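You operate a simulated robot arm through the tools that you are given. There is no shell and no other tool. Be economical: measure what you need, move in short steps, check, and stop when the job is done.

Carry out the task below with a simulated robot arm. There is one attempt and no reset: what you move stays moved.

Task
Put the 40 W white bulb from the top of the trestle table on the note ream and the 25 W white bulb on the white shelf board.

The check looks at the end state, three seconds after you hand in, the way a careful person would. Anything else that was tipped, shoved, dropped, spilled or broken makes it a failure.

Robot
A 7-joint arm with a two-finger parallel gripper, fixed in place. Base frame: the origin is at the foot of the arm, x ahead of it, y to its left, z up; the work surface is at about z = 760. Readings come in mm, degrees, newtons and seconds.
With the tool pointing down near the work surface it reaches from about 200 to 680 mm from the base axis. Its first joint turns from -66.0 to 66.0 degrees. Payload 2.4 kg.
The TCP is the grasp point between the finger pads, 30 mm short of the fingertips. In the tool frame z runs along the fingers and y along their closing line. Largest opening 94 mm; finger width 28, thickness 10; the body of the gripper, 50 by 96 mm, starts 55 mm behind the TCP.
Orientation is told as [roll, pitch, yaw] about the base's x, y, z axes, in that order, counted from this pose: with the fingers straight down and closing along the base's y, the tool's x points along the base's -x, its y along +y and its z along -z.

Tools
- The arm moves only by the tool servo_tool. Its argument "plan" is a list of rows, each an object (a shift or turn left out is 0, a gripper value left out holds the last) with "linear": the shift along the tool's x, y, z in mm, a list of three; "angular": the turn, a rotation vector about the tool's x, y, z in degrees, a list of three. In form: [{"linear": [x, y, z], "angular": [wx, wy, wz]}, ...]. A call has 1 to 12 rows; each row is the pose to reach, as a shift and turn from the pose commanded when the call began, along the tool's axes at that moment. "fingers" is the gripper command, from -1 (shut) to 1 (fully open), values between in proportion, set as the call begins (left out, the last holds). A row lasts 0.2 s, in which the tool goes at most 50 mm and 8.6 degrees; a call with a longer step from one row to the next is refused whole, and so is a gripper value outside its range. Where a pose cannot be reached the arm comes as near as it can. A force on the tool above 40 N (or 10 N above the force at the start of the call, whichever is more), or a blocked arm, ends the call early, and 0.2 s more pass. The fingers move at their own pace (about 153 mm/s each) and stop on an object; they squeeze with about 42 N. The grip force told is the motor's: it shows also when the fingers shut on nothing. Time passes only in rows, and 0.2 s behind the last, so rows that repeat a pose let the fingers close. The reply holds the time, the measured pose of the TCP, the force on the tool along the base axes, the opening and the grip force, in the units named above and with some noise, and new pictures: "pictures" is both (left out), scene, wrist or none.
- Cameras (640 x 400 px; columns grow to the right, rows downward): "scene" is fixed at [30, 468, 1441]; the picture's right is [-0.82, -0.57, 0.00], its down [-0.34, 0.49, -0.80] and it looks along [0.46, -0.66, -0.59] (base axes); focal length 336 px, centre (320, 200). "wrist" rides on the gripper at [-37, 0, -58] in the tool frame; the picture's right is [0.00, -1.00, 0.00], its down [0.97, 0.00, -0.24] and it looks along [0.24, 0.00, 0.97] (tool axes); focal length 218 px, centre (320, 200).
- probe_pixels(camera, pixels): there is no depth. For up to 12 entries [column, row, z] of the newest picture of that camera ("zoom" is the newest enlarged one), the place [x, y] in the base frame at which the ray of that pixel passes the height z, good to about 3 mm. No time passes.
- close_up(camera, box): a new picture of the part [left, top, right, bottom] of that camera's present view, enlarged. No time passes.
- sign_off(): hands the job in; it is judged then, once.

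Go step by step. Measure first, check grasps and placings, and put right what went wrong. The budget is 60 turns and 120 pictures, counting those below and the enlarged ones. Unless the task says otherwise, let go and move clear before handing in, and close with one line.

The tools are called after "Call:" by a JSON object that holds its "method" and its "body". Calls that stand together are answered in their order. servo_tool: Moves the arm, as the interface text tells. Its arguments: {"type":"object","properties":{"plan":{"type":"array","items":{"type":"object","properties":{"linear":{"type":"array","items":{"type":"number"}},"angular":{"type":"array","items":{"type":"number"}}}}},"fingers":{"type":"number"},"pictures":{"type":"string","enum":["both","scene","wrist","none"]}},"required":["plan"]} The other tools are called the same way: probe_pixels (camera, pixels) gives the place at which the rays of pixels pass given heights; close_up (camera, box) takes an enlarged picture of a part of a camera's view; sign_off () hands the job in.

At the start:

```text
time_s: 0.0
tcp_pos: [251.7, -316.6, 1055.1]
ee_rot: [0.0, 0.0, 0.0]
contact_force: [0.4, 1.1, 0.3]
width: 94.1
grasp_force: 0.2
```

scene: 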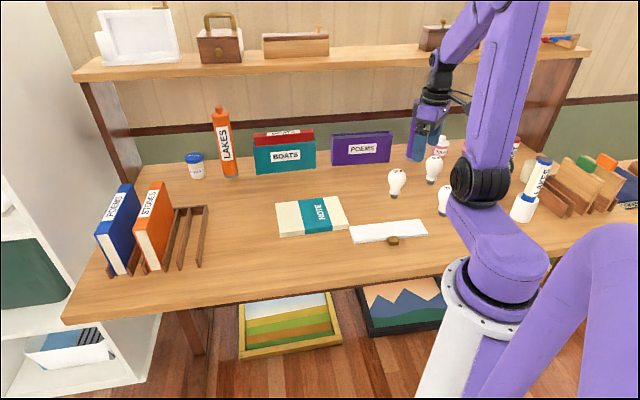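
wrist: 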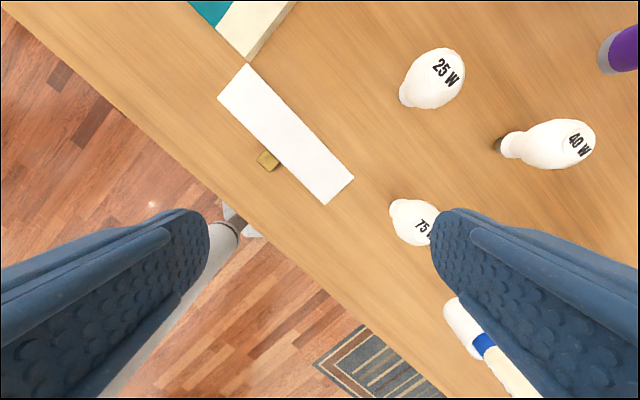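

The wrist picture shows three bulbs: 25 W near (432,78), 40 W near (550,145) and 75 W near (415,220). The board is at (285,133) and the note ream at the top. I'll enlarge both views and then measure.

Call:
{"method": "close_up", "body": {"camera": "scene", "box": [260, 120, 560, 280]}}

Call:
{"method": "close_up", "body": {"camera": "wrist", "box": [200, 0, 640, 275]}}

Call:
{"method": "probe_pixels", "body": {"camera": "scene", "pixels": [[394, 196, 765], [397, 178, 800], [430, 182, 765], [434, 165, 800], [276, 204, 790], [341, 197, 790], [349, 223, 790], [280, 236, 790], [349, 227, 770], [424, 220, 770], [428, 237, 770], [357, 243, 770]]}}

Call:
{"method": "probe_pixels", "body": {"camera": "wrist", "pixels": [[432, 78, 790], [402, 98, 775], [555, 145, 790], [500, 145, 775], [245, 64, 770], [218, 98, 770], [354, 177, 770], [325, 205, 770], [415, 220, 790], [268, 160, 775]]}}

```text
2.13 times, centred on (410, 200) of scene
```

zoom: 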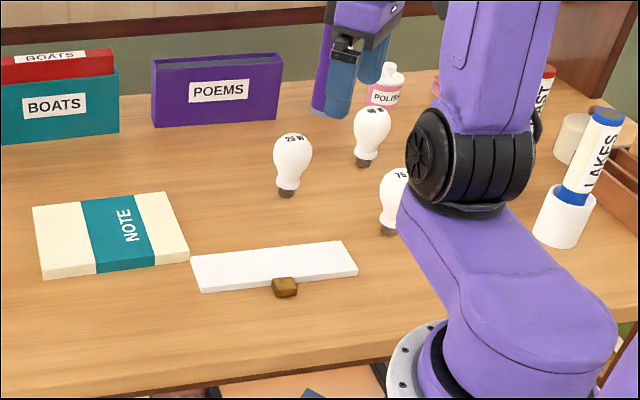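

```text
1.45 times, centred on (420, 138) of wrist
```

zoom: 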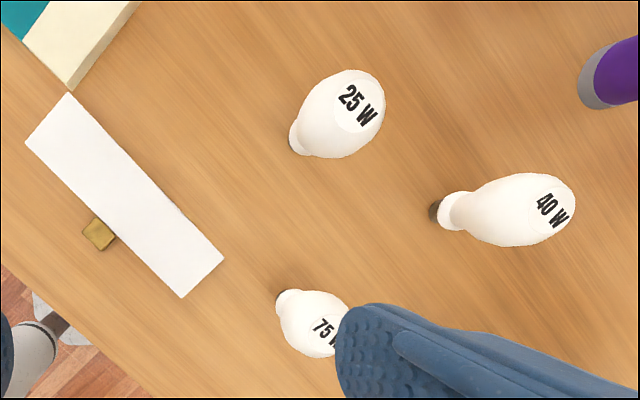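

```text
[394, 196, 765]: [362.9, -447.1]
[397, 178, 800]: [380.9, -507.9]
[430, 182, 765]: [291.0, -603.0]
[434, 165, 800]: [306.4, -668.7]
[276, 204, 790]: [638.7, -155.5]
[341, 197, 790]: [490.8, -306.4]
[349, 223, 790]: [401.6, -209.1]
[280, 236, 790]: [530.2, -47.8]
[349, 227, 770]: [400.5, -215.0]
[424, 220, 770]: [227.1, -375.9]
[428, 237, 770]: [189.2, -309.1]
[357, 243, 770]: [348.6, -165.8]
```

```text
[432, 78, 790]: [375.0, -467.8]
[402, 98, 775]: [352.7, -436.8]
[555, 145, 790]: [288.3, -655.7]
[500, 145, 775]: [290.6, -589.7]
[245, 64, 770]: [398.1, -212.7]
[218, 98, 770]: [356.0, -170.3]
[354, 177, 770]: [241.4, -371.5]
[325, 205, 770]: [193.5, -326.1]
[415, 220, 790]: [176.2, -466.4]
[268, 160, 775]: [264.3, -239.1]
```

Bulbs stand upright on their caps. A brown block touches the near edge of the white board, and it might be a support underneath. I'll look closer at it.

Call:
{"method": "close_up", "body": {"camera": "scene", "box": [340, 205, 440, 260]}}

Call:
{"method": "close_up", "body": {"camera": "wrist", "box": [205, 50, 365, 215]}}

Call:
{"method": "close_up", "body": {"camera": "scene", "box": [375, 130, 475, 220]}}

```text
6.40 times, centred on (390, 232) of scene
```

zoom: 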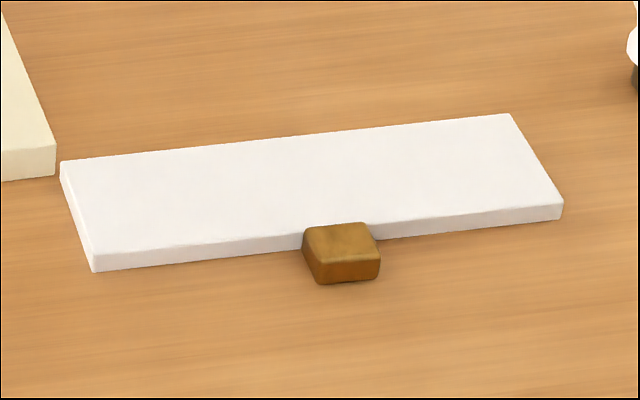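

```text
2.42 times, centred on (285, 132) of wrist
```

zoom: 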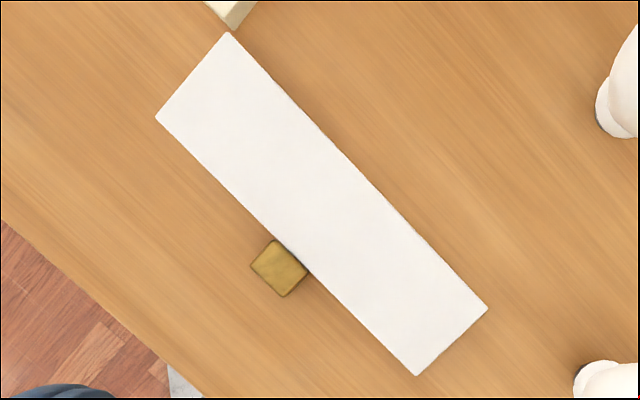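

```text
4.44 times, centred on (425, 175) of scene
```

zoom: 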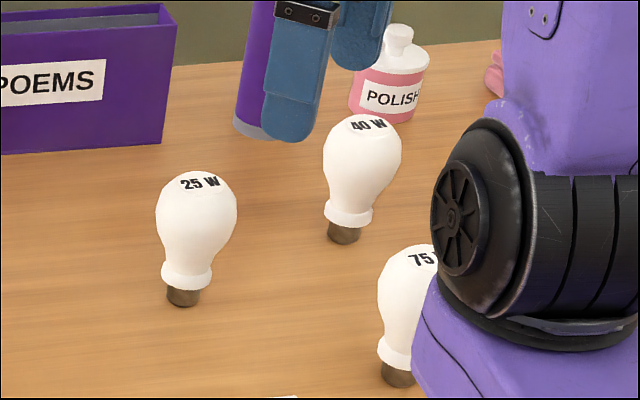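

The board lies flat, with the brown block just beside it. Next I'll measure the surroundings: the upper shelf edge, the purple objects, and the bulb caps and tops.

Call:
{"method": "probe_pixels", "body": {"camera": "scene", "pixels": [[143, 182, 760], [410, 158, 760], [438, 160, 760], [400, 62, 1150], [400, 62, 1200], [400, 62, 1100], [394, 197, 760], [430.5, 183, 760], [397, 170, 870], [434, 157, 870], [333, 165, 760], [390, 162, 760]]}}

Call:
{"method": "probe_pixels", "body": {"camera": "wrist", "pixels": [[445, 70, 870], [578, 145, 870], [425, 228, 870], [610, 70, 760]]}}

Call:
{"method": "servo_tool", "body": {"plan": [{"linear": [-8, -49, 0]}, {"linear": [-16, -98, 0]}, {"linear": [-24, -146, 10]}, {"linear": [-32, -190, 20]}, {"linear": [-38, -220, 40]}, {"linear": [-38, -223, 40]}], "fingers": 1}}

```text
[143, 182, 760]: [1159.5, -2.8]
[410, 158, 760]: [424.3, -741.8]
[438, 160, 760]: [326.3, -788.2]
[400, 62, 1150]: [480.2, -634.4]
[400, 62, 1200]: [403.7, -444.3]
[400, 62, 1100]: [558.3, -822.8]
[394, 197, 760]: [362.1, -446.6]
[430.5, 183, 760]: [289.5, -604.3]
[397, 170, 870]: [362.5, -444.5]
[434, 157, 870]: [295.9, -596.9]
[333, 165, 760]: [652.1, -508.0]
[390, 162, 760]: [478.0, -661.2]
```

```text
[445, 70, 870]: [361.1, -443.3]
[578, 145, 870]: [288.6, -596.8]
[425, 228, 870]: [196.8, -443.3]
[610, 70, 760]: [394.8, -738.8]
```

```text
time_s: 1.4
tcp_pos: [290.0, -538.9, 1015.1]
ee_rot: [0.0, 0.0, 0.0]
contact_force: [-0.1, -0.2, -0.5]
width: 94.3
grasp_force: 0.1
```

scene: 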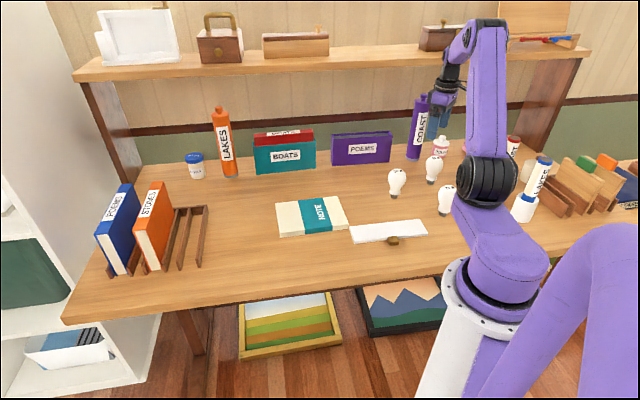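
wrist: 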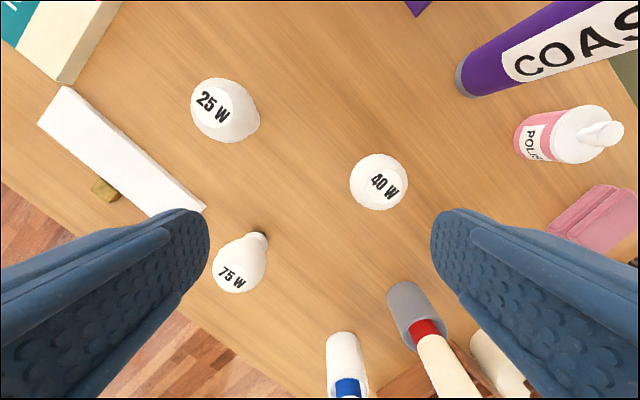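

The bulb tops and caps line up vertically: 40 W at about (291,-599), 25 W at about (362,-445), both about 110 mm tall. I'll check the shelf edge and the neighbours before going down.

Call:
{"method": "probe_pixels", "body": {"camera": "scene", "pixels": [[124, 186, 760], [82, 83, 1000], [82, 83, 1050], [82, 83, 1100], [82, 83, 1150], [588, 52, 1000], [588, 52, 1050], [588, 52, 1100], [430, 55, 1000], [430, 55, 1050], [430, 55, 1100]]}}

Call:
{"method": "probe_pixels", "body": {"camera": "wrist", "pixels": [[378, 182, 870], [351, 182, 835], [408, 182, 835], [379, 154, 835], [379, 210, 835], [385, 290, 840], [392, 335, 770], [515, 150, 790], [221, 100, 870], [225, 275, 870], [461, 85, 765]]}}

Call:
{"method": "close_up", "body": {"camera": "scene", "box": [400, 60, 500, 200]}}

```text
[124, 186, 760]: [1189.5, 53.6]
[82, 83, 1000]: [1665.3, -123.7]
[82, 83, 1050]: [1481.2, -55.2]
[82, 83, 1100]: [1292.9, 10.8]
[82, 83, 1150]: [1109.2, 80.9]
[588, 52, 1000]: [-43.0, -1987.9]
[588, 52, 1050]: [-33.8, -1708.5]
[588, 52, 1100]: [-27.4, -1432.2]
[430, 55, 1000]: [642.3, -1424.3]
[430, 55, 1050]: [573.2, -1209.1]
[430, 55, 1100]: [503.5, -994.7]
```

```text
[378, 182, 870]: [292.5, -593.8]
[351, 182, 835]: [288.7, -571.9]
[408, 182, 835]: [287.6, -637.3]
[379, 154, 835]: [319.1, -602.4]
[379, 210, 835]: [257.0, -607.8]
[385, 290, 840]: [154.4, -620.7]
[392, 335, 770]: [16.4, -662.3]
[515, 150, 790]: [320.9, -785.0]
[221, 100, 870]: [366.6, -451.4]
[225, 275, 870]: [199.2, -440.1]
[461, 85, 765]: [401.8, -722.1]
```

```text
2.86 times, centred on (450, 130) of scene
```

zoom: 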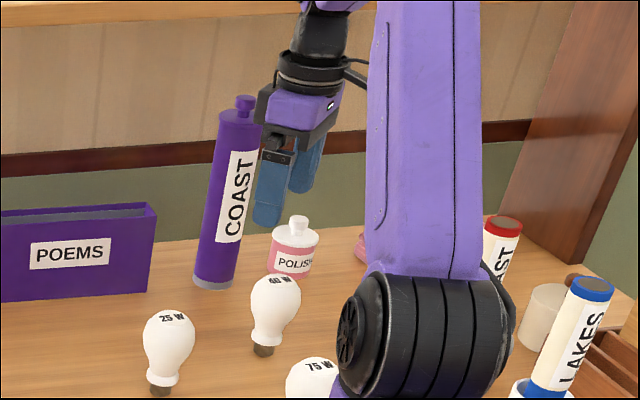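

The shelf edge is far back and the neighbours leave enough room. I'll centre over the 40 W bulb at (290,-600) and lower to z≈833 with the fingers open.

Call:
{"method": "servo_tool", "body": {"plan": [{"linear": [0, -31, 0]}, {"linear": [0, -61, 0]}, {"linear": [0, -61, 40]}, {"linear": [0, -61, 80]}, {"linear": [0, -61, 80]}]}}

```text
time_s: 2.6
tcp_pos: [292.0, -603.4, 932.7]
ee_rot: [0.0, 0.0, 0.0]
contact_force: [-1.2, 0.0, -0.6]
width: 93.9
grasp_force: 0.1
```

scene: 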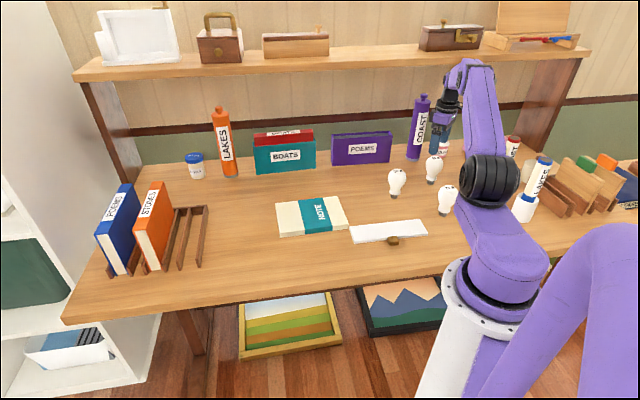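
wrist: 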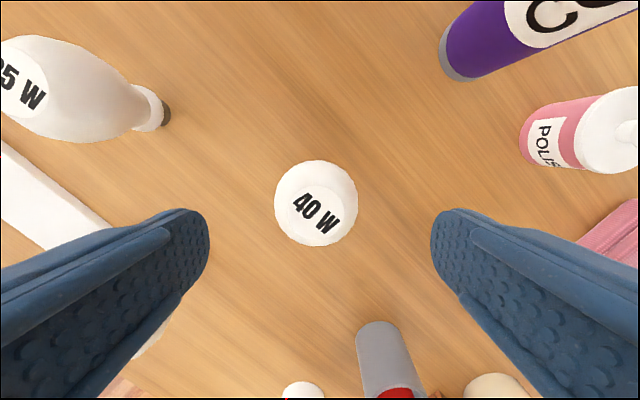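

The 40 W bulb now sits centred at (316,203), right between the fingers. I'll check its centre along x before lowering.

Call:
{"method": "probe_pixels", "body": {"camera": "wrist", "pixels": [[316, 203, 845], [316, 161, 838], [316, 246, 838], [274, 203, 838], [358, 203, 838]]}}

```text
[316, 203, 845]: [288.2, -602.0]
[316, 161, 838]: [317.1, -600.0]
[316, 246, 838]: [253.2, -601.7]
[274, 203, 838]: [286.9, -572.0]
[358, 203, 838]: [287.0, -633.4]
```

The centre is about (288,-602). I'll shift 3 mm and lower 100 mm.

Call:
{"method": "servo_tool", "body": {"plan": [{"linear": [3, 0, 30]}, {"linear": [3, 0, 60]}, {"linear": [3, 0, 85]}, {"linear": [3, 0, 100]}, {"linear": [3, 0, 100]}]}}

```text
time_s: 3.8
tcp_pos: [286.7, -602.4, 835.7]
ee_rot: [0.1, 0.0, 0.0]
contact_force: [-0.9, -0.2, 0.4]
width: 94.0
grasp_force: 0.0
```

scene: 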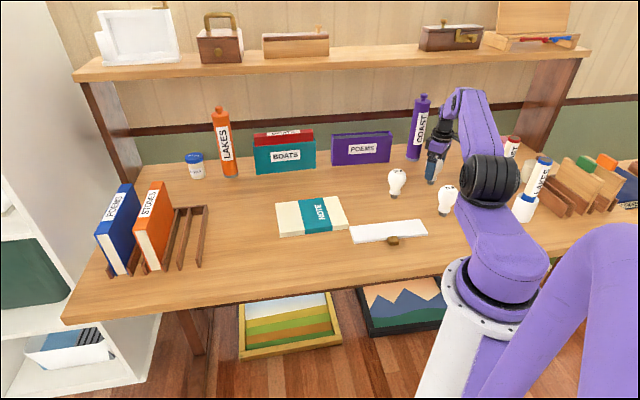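
wrist: 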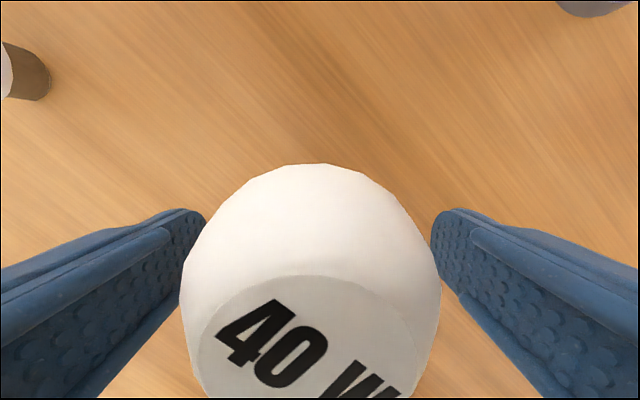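

The bulb stands centred between the pads to within about 4 mm. I'll shift +3 mm in y and close.

Call:
{"method": "servo_tool", "body": {"plan": [{"linear": [0, 3, 0]}, {"linear": [0, 3, 0]}], "pictures": "none"}}

Call:
{"method": "servo_tool", "body": {"plan": [{"linear": [0, 0, 0]}, {"linear": [0, 0, 0]}, {"linear": [0, 0, 0]}], "fingers": -1}}

```text
time_s: 4.4
tcp_pos: [285.9, -600.6, 835.2]
ee_rot: [-0.1, 0.0, 0.1]
contact_force: [0.0, -0.6, 0.3]
width: 93.9
grasp_force: 0.1
```

```text
time_s: 5.2
tcp_pos: [285.2, -599.0, 833.6]
ee_rot: [0.0, 0.0, 0.0]
contact_force: [0.0, 0.2, 0.6]
width: 58.6
grasp_force: 17.7
```

scene: 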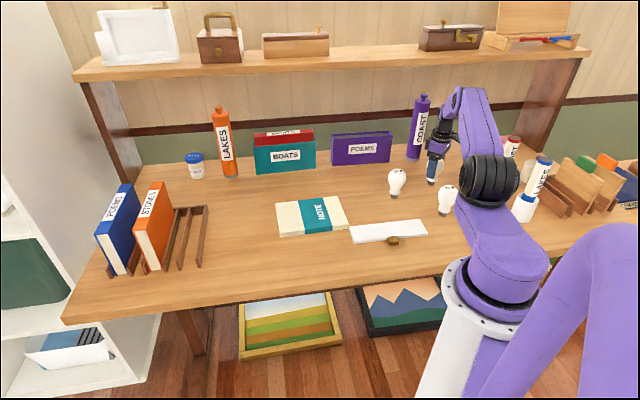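
wrist: 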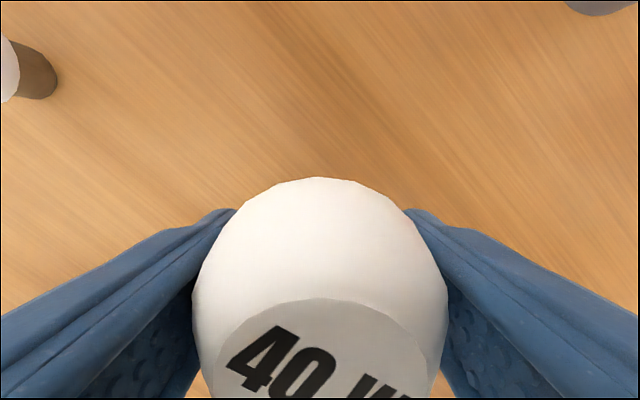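

Opening 58.6 mm: the bulb is held. I'll lift straight up.

Call:
{"method": "servo_tool", "body": {"plan": [{"linear": [0, 0, -15]}, {"linear": [0, 0, -50]}, {"linear": [0, 0, -90]}, {"linear": [0, 0, -130]}, {"linear": [0, 0, -170]}, {"linear": [0, 0, -170]}]}}

```text
time_s: 6.6
tcp_pos: [285.0, -600.5, 1003.4]
ee_rot: [0.0, 0.0, -0.1]
contact_force: [0.3, 0.1, -0.3]
width: 58.7
grasp_force: 17.5
```

scene: 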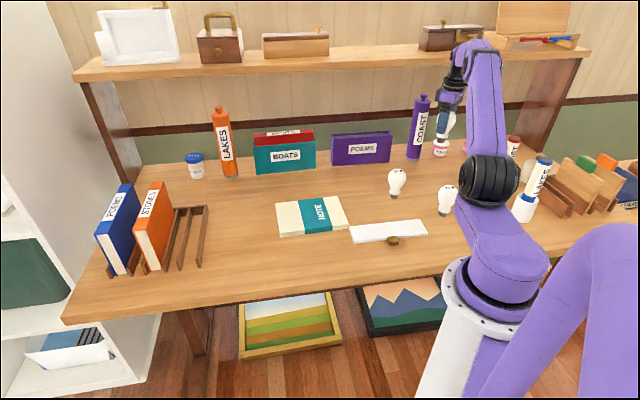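
wrist: 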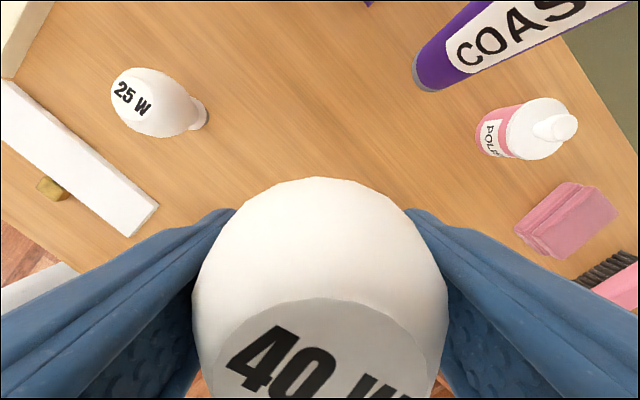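

It's lifted cleanly. I'll carry it over to the ream (centre about (515,-180)), and enlarge the ream to get its thickness.

Call:
{"method": "servo_tool", "body": {"plan": [{"linear": [-20, 38, 0]}, {"linear": [-41, 76, 0]}, {"linear": [-62, 114, 0]}, {"linear": [-83, 152, 0]}, {"linear": [-104, 190, 0]}, {"linear": [-125, 228, 0]}, {"linear": [-146, 266, 0]}, {"linear": [-167, 304, 0]}, {"linear": [-188, 342, 0]}, {"linear": [-209, 380, 0]}, {"linear": [-228, 418, 0]}, {"linear": [-228, 418, 0]}]}}

Call:
{"method": "close_up", "body": {"camera": "scene", "box": [262, 170, 362, 250]}}

```text
time_s: 9.2
tcp_pos: [513.1, -181.8, 1004.7]
ee_rot: [0.0, 0.0, 0.0]
contact_force: [-0.1, 0.1, -0.3]
width: 59.1
grasp_force: 18.2
```

scene: 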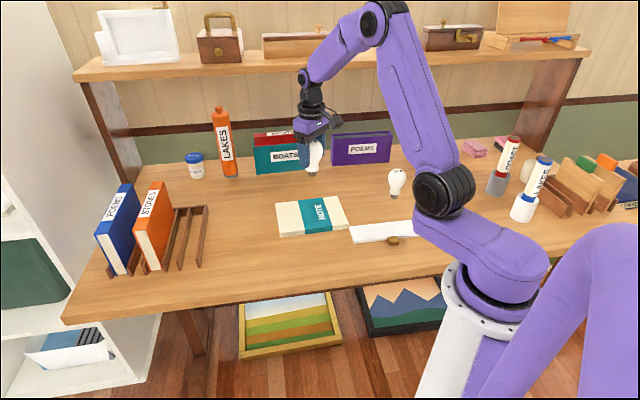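
wrist: 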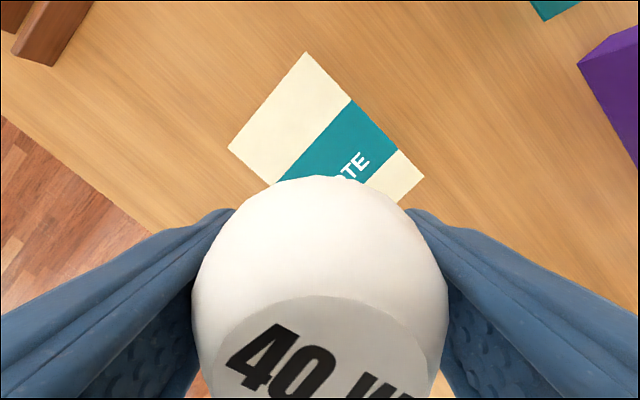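

```text
5.00 times, centred on (312, 210) of scene
```

zoom: 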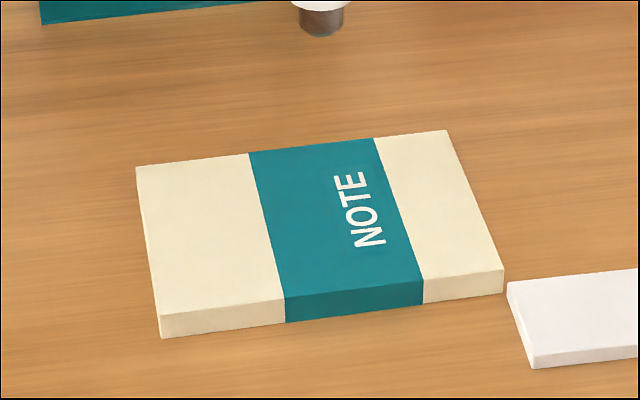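

Next I'll find the ream's top height by matching its upper and lower corners.

Call:
{"method": "probe_pixels", "body": {"camera": "zoom", "pixels": [[162, 338, 760], [162, 317, 775], [162, 317, 780], [162, 317, 785], [503, 293, 760], [503, 270, 775], [503, 270, 780], [503, 270, 785], [136, 168, 780], [445, 131, 780]]}}

Call:
{"method": "probe_pixels", "body": {"camera": "wrist", "pixels": [[306, 52, 780], [228, 149, 780], [425, 175, 780]]}}

```text
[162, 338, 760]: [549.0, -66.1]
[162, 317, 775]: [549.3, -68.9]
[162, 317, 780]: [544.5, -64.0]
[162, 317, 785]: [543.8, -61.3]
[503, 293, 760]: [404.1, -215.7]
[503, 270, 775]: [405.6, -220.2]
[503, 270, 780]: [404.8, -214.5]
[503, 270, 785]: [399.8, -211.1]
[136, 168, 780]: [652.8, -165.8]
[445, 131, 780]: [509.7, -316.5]
```

```text
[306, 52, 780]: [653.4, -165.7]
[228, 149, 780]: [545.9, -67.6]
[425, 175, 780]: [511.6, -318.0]
```

The ream top is at about 778 mm, with its centre near (528,-191). I'll go over the centre and lower to just above the top.

Call:
{"method": "servo_tool", "body": {"plan": [{"linear": [-14, -9, 0]}, {"linear": [-14, -9, 40]}, {"linear": [-14, -9, 80]}, {"linear": [-14, -9, 115]}, {"linear": [-14, -9, 140]}, {"linear": [-14, -9, 140]}]}}

Call:
{"method": "close_up", "body": {"camera": "scene", "box": [262, 150, 382, 250]}}

```text
time_s: 10.6
tcp_pos: [528.4, -188.6, 862.0]
ee_rot: [-0.1, 0.1, 0.0]
contact_force: [-0.3, 0.4, -1.0]
width: 58.5
grasp_force: 18.4
```

scene: 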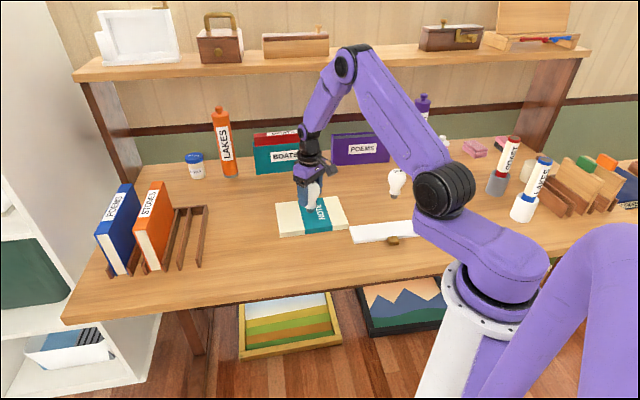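
wrist: 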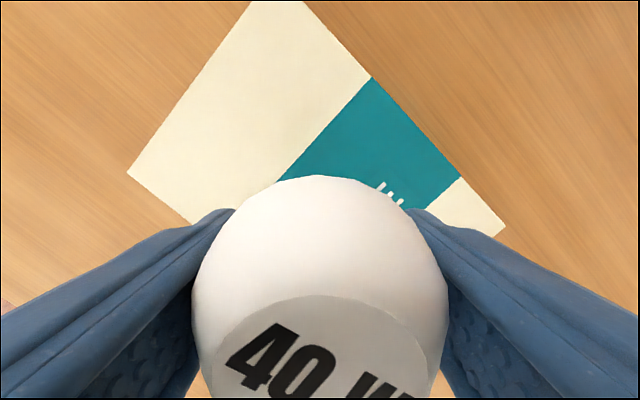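

```text
4.00 times, centred on (322, 200) of scene
```

zoom: 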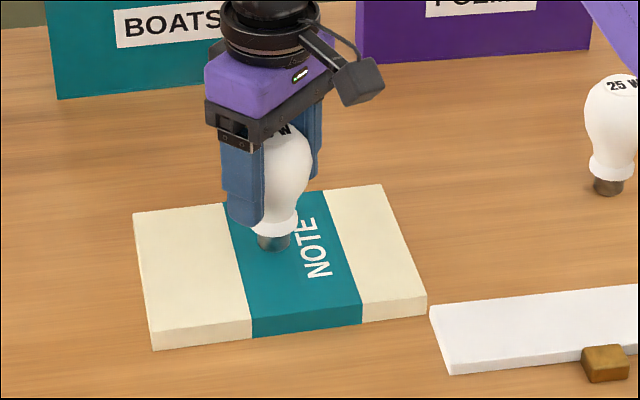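

The bulb is upright just above the ream. I'll lower it in small steps and watch the force.

Call:
{"method": "servo_tool", "body": {"plan": [{"linear": [0, 0, 3]}, {"linear": [0, 0, 6]}, {"linear": [0, 0, 7]}, {"linear": [0, 0, 7]}], "pictures": "none"}}

Call:
{"method": "servo_tool", "body": {"plan": [{"linear": [0, 0, 1]}, {"linear": [0, 0, 1]}], "pictures": "none"}}

Call:
{"method": "servo_tool", "body": {"plan": [{"linear": [0, 0, 1]}, {"linear": [0, 0, 1]}], "pictures": "none"}}

Call:
{"method": "close_up", "body": {"camera": "scene", "box": [282, 165, 362, 235]}}

```text
time_s: 11.6
tcp_pos: [530.1, -189.2, 857.4]
ee_rot: [0.0, 0.0, -0.1]
contact_force: [0.1, 0.1, -0.3]
width: 58.6
grasp_force: 18.5
```

```text
time_s: 12.2
tcp_pos: [528.2, -190.5, 856.7]
ee_rot: [-0.1, 0.0, 0.0]
contact_force: [1.1, 0.4, -0.5]
width: 58.4
grasp_force: 18.3
```

```text
time_s: 12.8
tcp_pos: [528.8, -190.4, 855.7]
ee_rot: [0.0, 0.0, 0.1]
contact_force: [0.1, -0.3, 0.2]
width: 58.5
grasp_force: 17.7
```

```text
5.71 times, centred on (322, 200) of scene
```

zoom: 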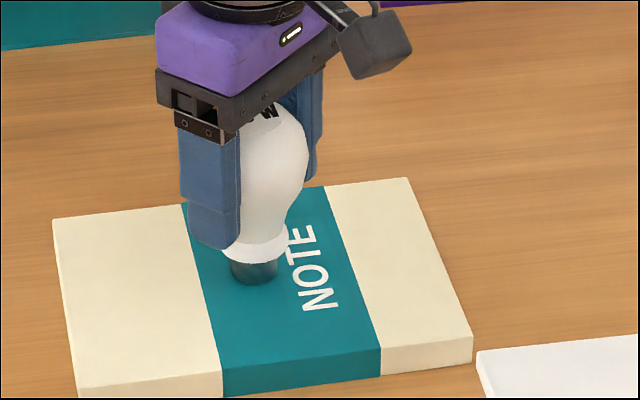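

No contact yet; the force is still near zero. I'll keep stepping down 1 mm at a time.

Call:
{"method": "servo_tool", "body": {"plan": [{"linear": [0, 0, 1]}, {"linear": [0, 0, 1]}], "pictures": "none"}}

Call:
{"method": "servo_tool", "body": {"plan": [{"linear": [0, 0, 1]}, {"linear": [0, 0, 1]}], "pictures": "none"}}

```text
time_s: 13.4
tcp_pos: [528.9, -189.7, 855.2]
ee_rot: [0.0, 0.0, 0.0]
contact_force: [-1.3, 1.4, 4.4]
width: 58.8
grasp_force: 17.8
```

```text
time_s: 14.0
tcp_pos: [529.6, -191.2, 855.2]
ee_rot: [-0.1, -0.1, 0.0]
contact_force: [0.5, -0.4, 11.7]
width: 58.7
grasp_force: 17.6
```

The force rose to 4 N and then 12 N, so the bulb is resting on the ream at z≈855. I'll ease up 1 mm and open.

Call:
{"method": "servo_tool", "body": {"plan": [{"linear": [0, 0, -1]}, {"linear": [0, 0, -1]}], "pictures": "none"}}

Call:
{"method": "servo_tool", "body": {"plan": [{"linear": [0, 0, 0]}, {"linear": [0, 0, 0]}, {"linear": [0, 0, 0]}], "fingers": 1}}

```text
time_s: 14.6
tcp_pos: [529.2, -190.3, 854.1]
ee_rot: [0.0, -0.1, 0.0]
contact_force: [1.9, -0.9, 3.7]
width: 59.0
grasp_force: 17.8
```

```text
time_s: 15.4
tcp_pos: [529.4, -191.3, 853.5]
ee_rot: [0.0, 0.0, 0.0]
contact_force: [0.0, -0.2, -0.1]
width: 93.9
grasp_force: 0.1
```

scene: 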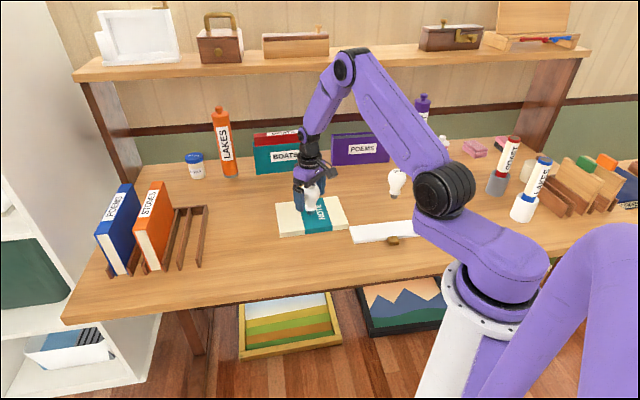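
wrist: 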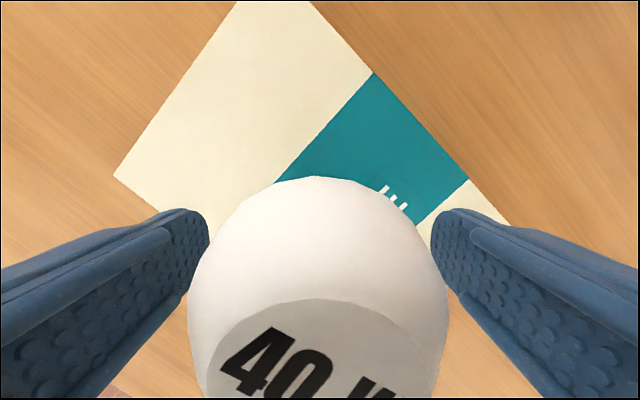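

The 40 W bulb stands free. I'll raise straight up, then travel to above the 25 W bulb at (362,-445).

Call:
{"method": "servo_tool", "body": {"plan": [{"linear": [0, 0, -30]}, {"linear": [0, 0, -70]}, {"linear": [0, 0, -110]}, {"linear": [0, 0, -110]}]}}

Call:
{"method": "servo_tool", "body": {"plan": [{"linear": [24, -37, 0]}, {"linear": [48, -73, 0]}, {"linear": [72, -109, 0]}, {"linear": [96, -145, 0]}, {"linear": [120, -182, 0]}, {"linear": [144, -218, 0]}, {"linear": [167, -254, 0]}, {"linear": [167, -254, 20]}, {"linear": [167, -254, 20]}]}}

```text
time_s: 16.4
tcp_pos: [529.5, -190.9, 965.0]
ee_rot: [0.0, 0.1, -0.1]
contact_force: [-0.3, -0.5, 0.0]
width: 94.1
grasp_force: 0.0
```

scene: 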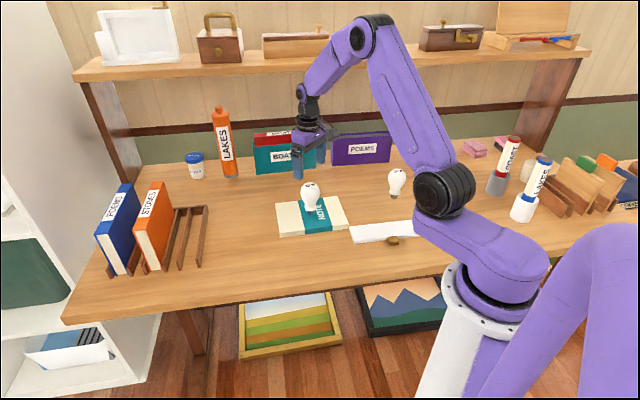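
wrist: 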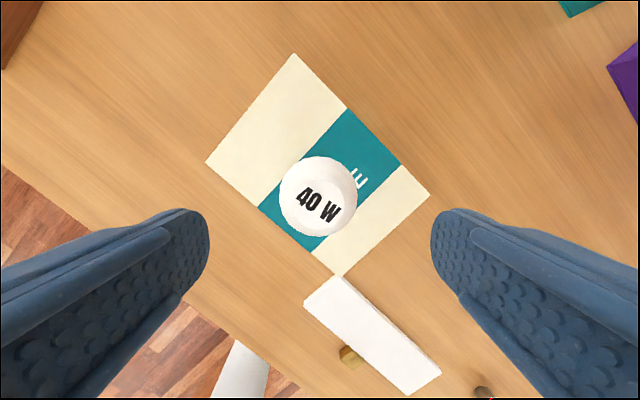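

```text
time_s: 18.4
tcp_pos: [360.1, -445.2, 943.8]
ee_rot: [0.0, 0.0, 0.0]
contact_force: [0.2, 0.2, 0.5]
width: 94.1
grasp_force: 0.1
```

scene: 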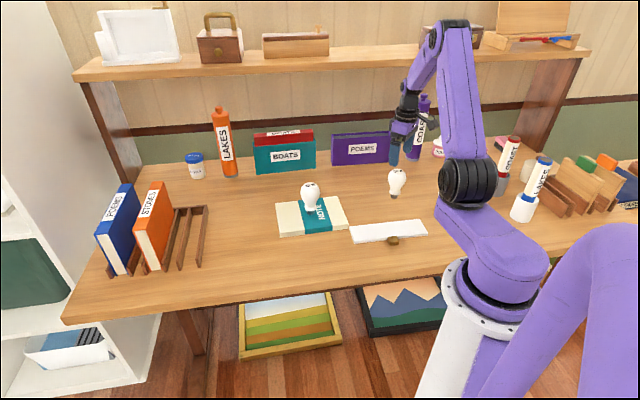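
wrist: 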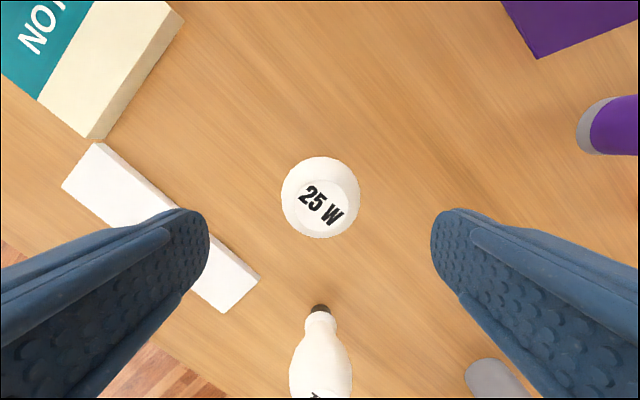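

The 40 W bulb stands on the ream at (310,197 in the scene). The 25 W bulb is centred at (320,197) in the wrist view; I'll check its centre.

Call:
{"method": "probe_pixels", "body": {"camera": "wrist", "pixels": [[320, 156, 838], [320, 238, 838], [281, 197, 838], [359, 197, 838]]}}

Call:
{"method": "servo_tool", "body": {"plan": [{"linear": [0, 0, 35]}, {"linear": [0, 0, 70]}, {"linear": [0, 0, 95]}, {"linear": [0, 0, 109]}, {"linear": [0, 0, 109]}]}}

```text
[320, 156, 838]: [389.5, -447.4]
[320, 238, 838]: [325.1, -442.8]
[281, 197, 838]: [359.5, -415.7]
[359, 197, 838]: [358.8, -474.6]
```

```text
time_s: 19.6
tcp_pos: [362.9, -444.6, 835.7]
ee_rot: [0.1, 0.0, 0.0]
contact_force: [-0.2, 0.7, 0.9]
width: 94.0
grasp_force: 0.0
```

scene: 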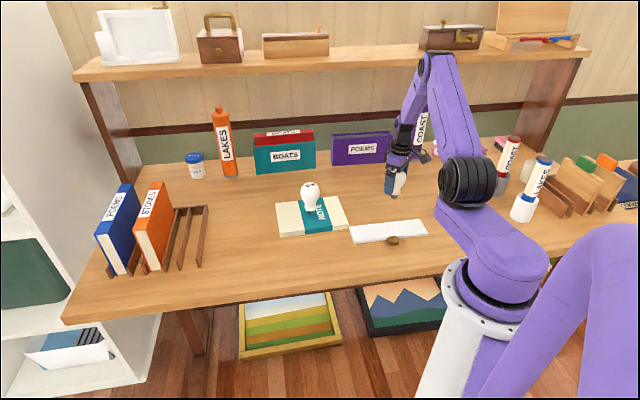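
wrist: 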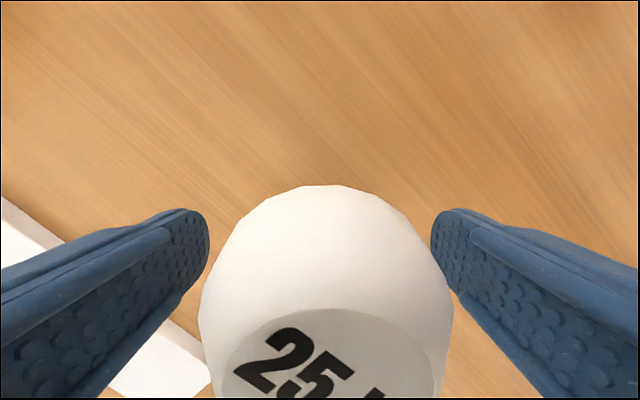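

The bulb is about 3 mm off toward -y and -x. I'll shift by that much and close.

Call:
{"method": "servo_tool", "body": {"plan": [{"linear": [3, -3, 1]}, {"linear": [3, -3, 1]}], "pictures": "none"}}

Call:
{"method": "servo_tool", "body": {"plan": [{"linear": [0, 0, 0]}, {"linear": [0, 0, 0]}, {"linear": [0, 0, 0]}], "fingers": -1, "pictures": "wrist"}}

Call:
{"method": "servo_tool", "body": {"plan": [{"linear": [0, 0, -15]}, {"linear": [0, 0, -50]}, {"linear": [0, 0, -90]}, {"linear": [0, 0, -120]}, {"linear": [0, 0, -120]}]}}

```text
time_s: 20.2
tcp_pos: [359.6, -446.9, 834.3]
ee_rot: [0.1, 0.0, -0.1]
contact_force: [-0.2, -0.2, -0.5]
width: 94.0
grasp_force: 0.1
```

```text
time_s: 21.0
tcp_pos: [359.4, -448.1, 834.3]
ee_rot: [0.0, 0.0, 0.0]
contact_force: [0.0, -0.3, 0.0]
width: 58.6
grasp_force: 18.0
```

wrist: 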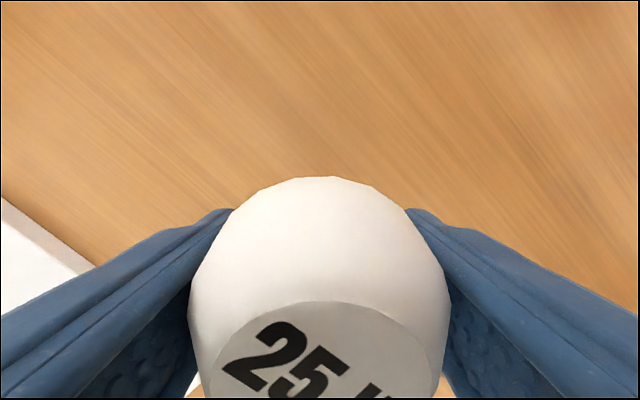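

```text
time_s: 22.2
tcp_pos: [355.2, -447.6, 953.3]
ee_rot: [0.1, 0.0, 0.0]
contact_force: [0.0, -0.3, -0.9]
width: 58.8
grasp_force: 17.7
```

scene: 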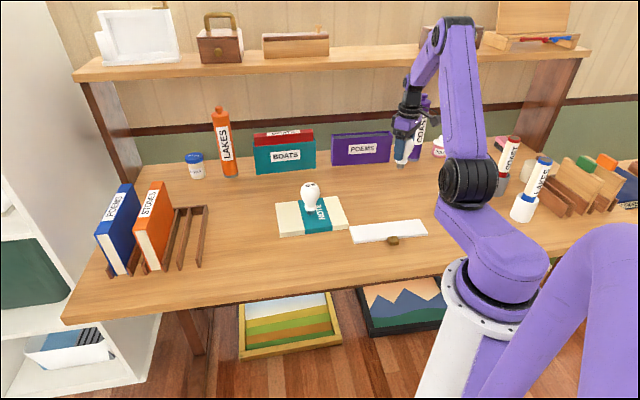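
wrist: 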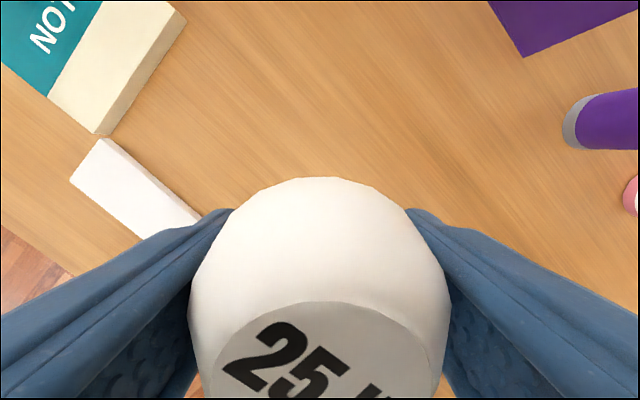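

25 W is held and lifted. I'll measure the board's corners precisely.

Call:
{"method": "close_up", "body": {"camera": "scene", "box": [340, 205, 440, 260]}}

Call:
{"method": "probe_pixels", "body": {"camera": "zoom", "pixels": [[94, 272, 760], [94, 254, 768], [94, 254, 772], [94, 254, 776], [563, 221, 760], [563, 203, 768], [563, 203, 772], [563, 203, 776], [60, 162, 771], [510, 113, 771], [562, 203, 771], [92, 254, 771]]}}

```text
6.40 times, centred on (390, 232) of scene
```

zoom: 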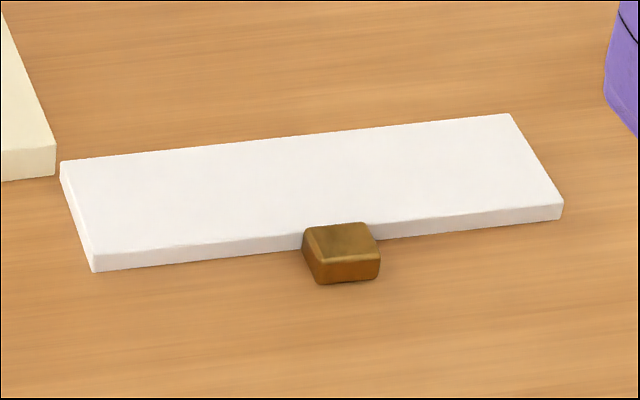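

```text
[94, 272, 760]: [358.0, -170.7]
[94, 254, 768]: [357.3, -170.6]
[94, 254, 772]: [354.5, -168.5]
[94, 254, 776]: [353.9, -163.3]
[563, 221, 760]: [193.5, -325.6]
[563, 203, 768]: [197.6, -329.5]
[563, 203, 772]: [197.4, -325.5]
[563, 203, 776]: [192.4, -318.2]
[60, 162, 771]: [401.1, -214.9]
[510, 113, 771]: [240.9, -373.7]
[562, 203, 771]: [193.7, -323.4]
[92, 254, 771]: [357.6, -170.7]
```

The board top is at about 770 mm, centre (298,-271). I'll carry the bulb there and lower to just above it.

Call:
{"method": "servo_tool", "body": {"plan": [{"linear": [15, 44, 0]}, {"linear": [30, 88, 0]}, {"linear": [45, 132, 0]}, {"linear": [61, 175, 0]}, {"linear": [61, 175, 0]}, {"linear": [61, 175, 40]}, {"linear": [61, 175, 80]}, {"linear": [61, 175, 97]}, {"linear": [61, 175, 97]}]}}

Call:
{"method": "close_up", "body": {"camera": "scene", "box": [330, 170, 450, 260]}}

```text
time_s: 24.2
tcp_pos: [298.4, -271.2, 858.0]
ee_rot: [0.0, -0.1, 0.0]
contact_force: [0.1, -0.7, -0.2]
width: 58.6
grasp_force: 18.1
```

scene: 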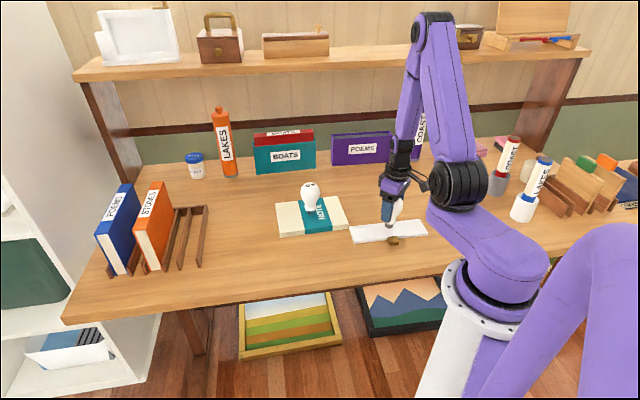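
wrist: 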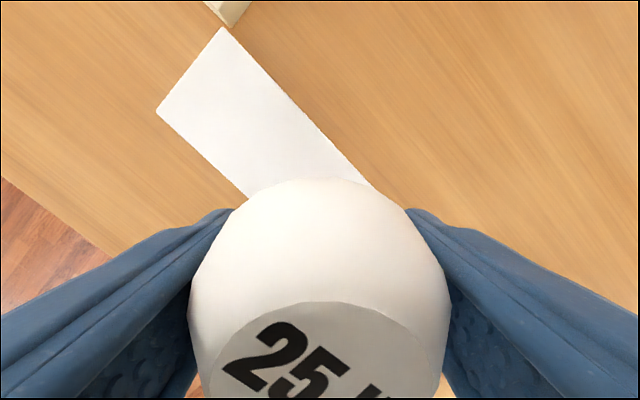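

```text
4.44 times, centred on (390, 215) of scene
```

zoom: 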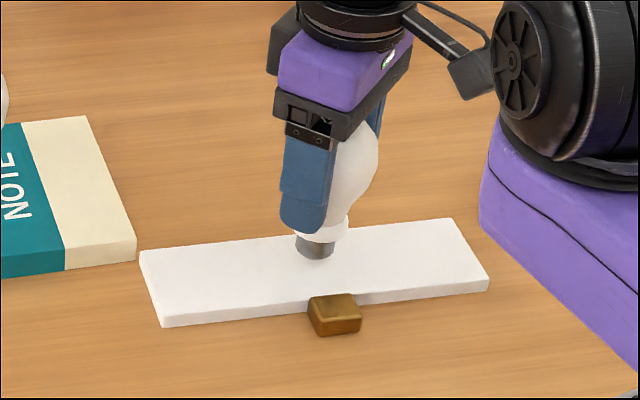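

The bulb hovers about 10 mm over the middle of the board. I'll lower it with force checks.

Call:
{"method": "servo_tool", "body": {"plan": [{"linear": [0, 0, 4]}, {"linear": [0, 0, 8]}, {"linear": [0, 0, 8]}], "pictures": "none"}}

Call:
{"method": "servo_tool", "body": {"plan": [{"linear": [0, 0, 1]}, {"linear": [0, 0, 1]}], "pictures": "none"}}

Call:
{"method": "servo_tool", "body": {"plan": [{"linear": [0, 0, 1]}, {"linear": [0, 0, 1]}], "pictures": "none"}}

```text
time_s: 25.0
tcp_pos: [298.1, -269.8, 848.8]
ee_rot: [0.0, -0.1, 0.0]
contact_force: [-0.6, 0.6, 0.1]
width: 59.0
grasp_force: 17.8
```

```text
time_s: 25.6
tcp_pos: [297.2, -271.2, 847.9]
ee_rot: [0.0, 0.0, 0.0]
contact_force: [-0.6, 0.5, 0.0]
width: 58.7
grasp_force: 17.9
```

```text
time_s: 26.2
tcp_pos: [297.8, -270.9, 847.1]
ee_rot: [0.0, 0.0, 0.0]
contact_force: [0.6, 0.4, -0.5]
width: 58.6
grasp_force: 17.1
```

No contact yet at 847 mm, so I'll continue.

Call:
{"method": "servo_tool", "body": {"plan": [{"linear": [0, 0, 1]}, {"linear": [0, 0, 1]}], "pictures": "none"}}

Call:
{"method": "servo_tool", "body": {"plan": [{"linear": [0, 0, 1]}, {"linear": [0, 0, 1]}], "pictures": "none"}}

```text
time_s: 26.8
tcp_pos: [297.1, -269.5, 846.1]
ee_rot: [0.0, -0.1, 0.0]
contact_force: [-0.5, -0.2, -1.0]
width: 58.4
grasp_force: 17.6
```

```text
time_s: 27.4
tcp_pos: [297.0, -270.8, 845.4]
ee_rot: [0.0, 0.1, 0.0]
contact_force: [0.3, 0.5, -0.2]
width: 58.7
grasp_force: 18.3
```

Call:
{"method": "servo_tool", "body": {"plan": [{"linear": [0, 0, 1]}, {"linear": [0, 0, 1]}], "pictures": "none"}}

Call:
{"method": "close_up", "body": {"camera": "scene", "box": [350, 195, 430, 250]}}

```text
time_s: 28.0
tcp_pos: [298.6, -270.1, 845.9]
ee_rot: [0.0, 0.0, 0.0]
contact_force: [0.3, 1.5, 11.3]
width: 58.6
grasp_force: 17.9
```

```text
7.27 times, centred on (390, 222) of scene
```

zoom: 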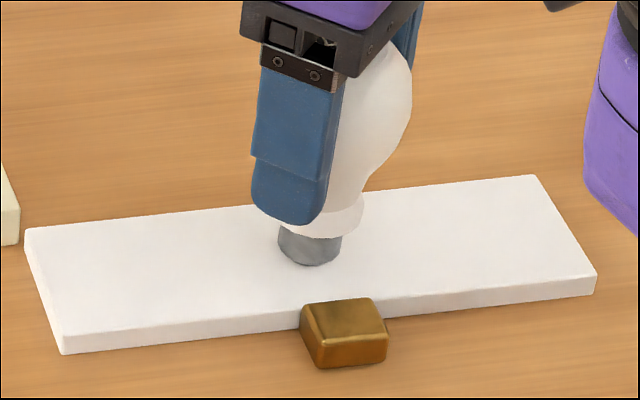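

The force rose to 11 N and the cap touches the middle of the board. I'll ease up 1 mm and release.

Call:
{"method": "servo_tool", "body": {"plan": [{"linear": [0, 0, -1]}, {"linear": [0, 0, -1]}], "pictures": "none"}}

Call:
{"method": "servo_tool", "body": {"plan": [{"linear": [0, 0, 0]}, {"linear": [0, 0, 0]}, {"linear": [0, 0, 0]}], "fingers": 1}}

```text
time_s: 28.6
tcp_pos: [296.9, -271.6, 845.4]
ee_rot: [0.0, 0.0, 0.0]
contact_force: [0.8, 2.5, 4.4]
width: 58.4
grasp_force: 18.4
```

```text
time_s: 29.4
tcp_pos: [298.5, -270.6, 844.7]
ee_rot: [0.0, 0.0, 0.0]
contact_force: [-0.3, 0.9, 0.8]
width: 94.0
grasp_force: 0.1
```

scene: 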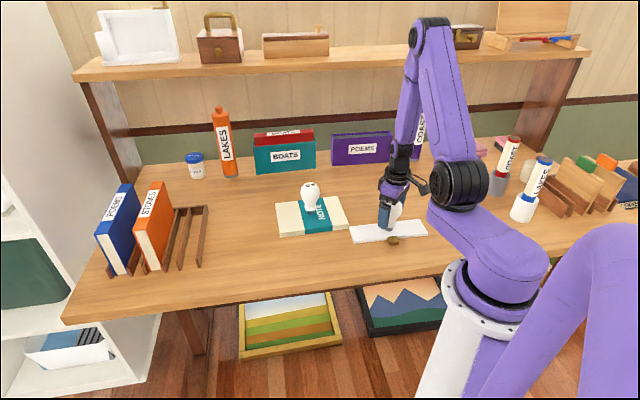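
wrist: 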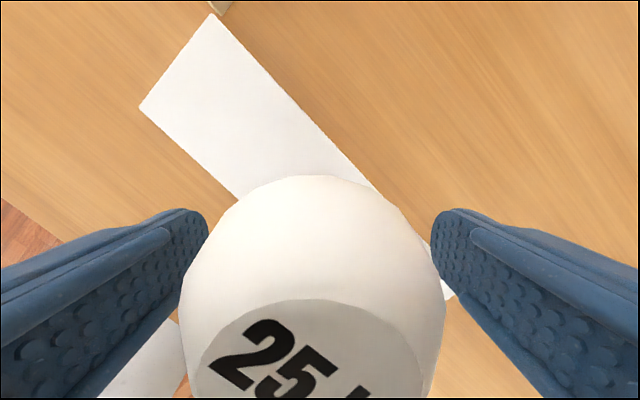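

Released and standing. I'll rise straight up, then check.

Call:
{"method": "servo_tool", "body": {"plan": [{"linear": [0, 0, -25]}, {"linear": [0, 0, -65]}, {"linear": [0, 0, -110]}, {"linear": [0, 0, -160]}, {"linear": [0, 0, -200]}, {"linear": [0, 0, -200]}, {"linear": [0, 0, -200]}]}}

Call:
{"method": "close_up", "body": {"camera": "scene", "box": [260, 150, 500, 260]}}

```text
time_s: 31.0
tcp_pos: [295.9, -269.9, 1045.3]
ee_rot: [0.1, 0.0, -0.1]
contact_force: [-0.6, 1.2, -0.4]
width: 94.0
grasp_force: 0.1
```

scene: 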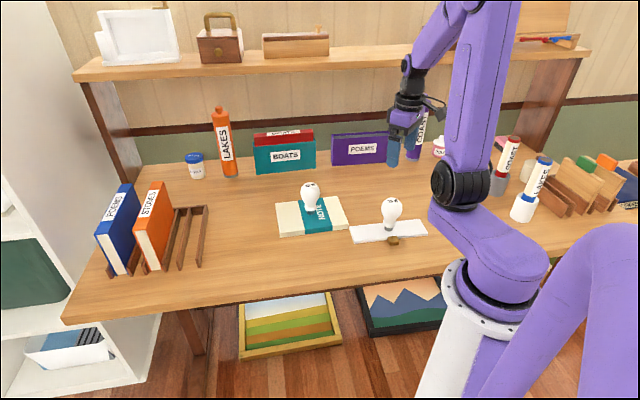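
wrist: 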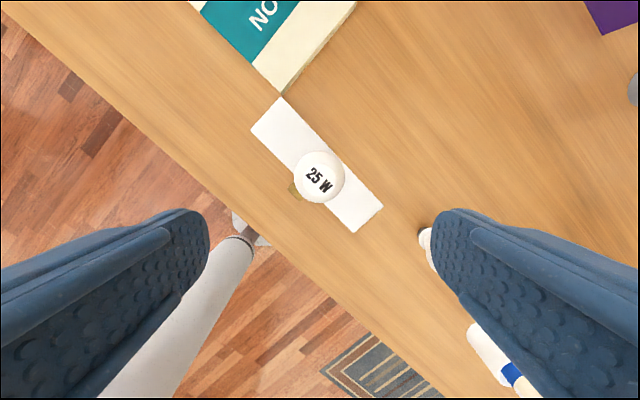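

```text
2.67 times, centred on (380, 205) of scene
```

zoom: 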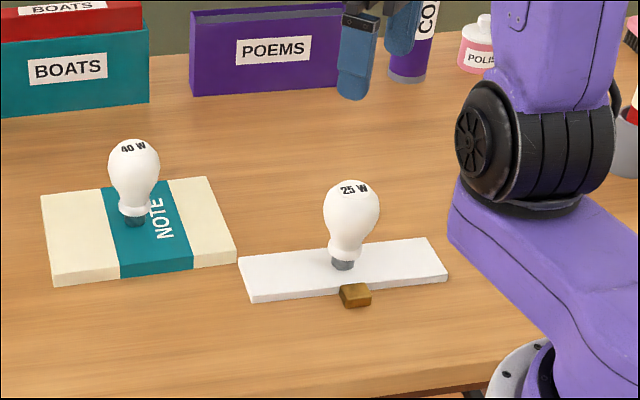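

Both bulbs stand upright where they should be. The 75 W bulb is mostly hidden behind a finger at (425,245), so I'll move over for one last look at it.

Call:
{"method": "servo_tool", "body": {"plan": [{"linear": [10, -45, 0]}, {"linear": [20, -90, 0]}, {"linear": [30, -130, 0]}, {"linear": [30, -130, 0]}]}}

```text
time_s: 32.0
tcp_pos: [266.0, -398.8, 1045.6]
ee_rot: [0.0, -0.1, -0.1]
contact_force: [0.1, -0.5, 0.6]
width: 94.1
grasp_force: 0.1
```

scene: 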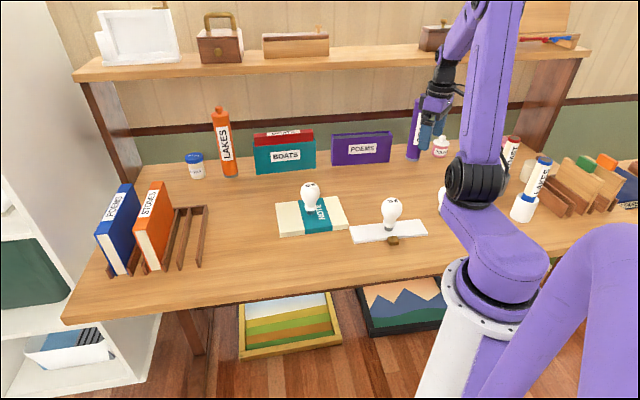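
wrist: 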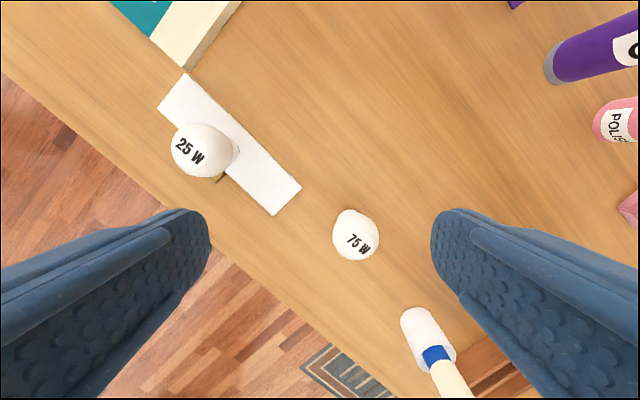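

The 75 W bulb stands untouched at (356,235), both moved bulbs stand where they were put, and the gripper is clear. I'll hand in.

Call:
{"method": "sign_off", "body": {}}

```text
The job is handed in.
```

The 40 W bulb is standing on the note ream and the 25 W bulb is standing on the white shelf board; the last pictures showed nothing else disturbed.
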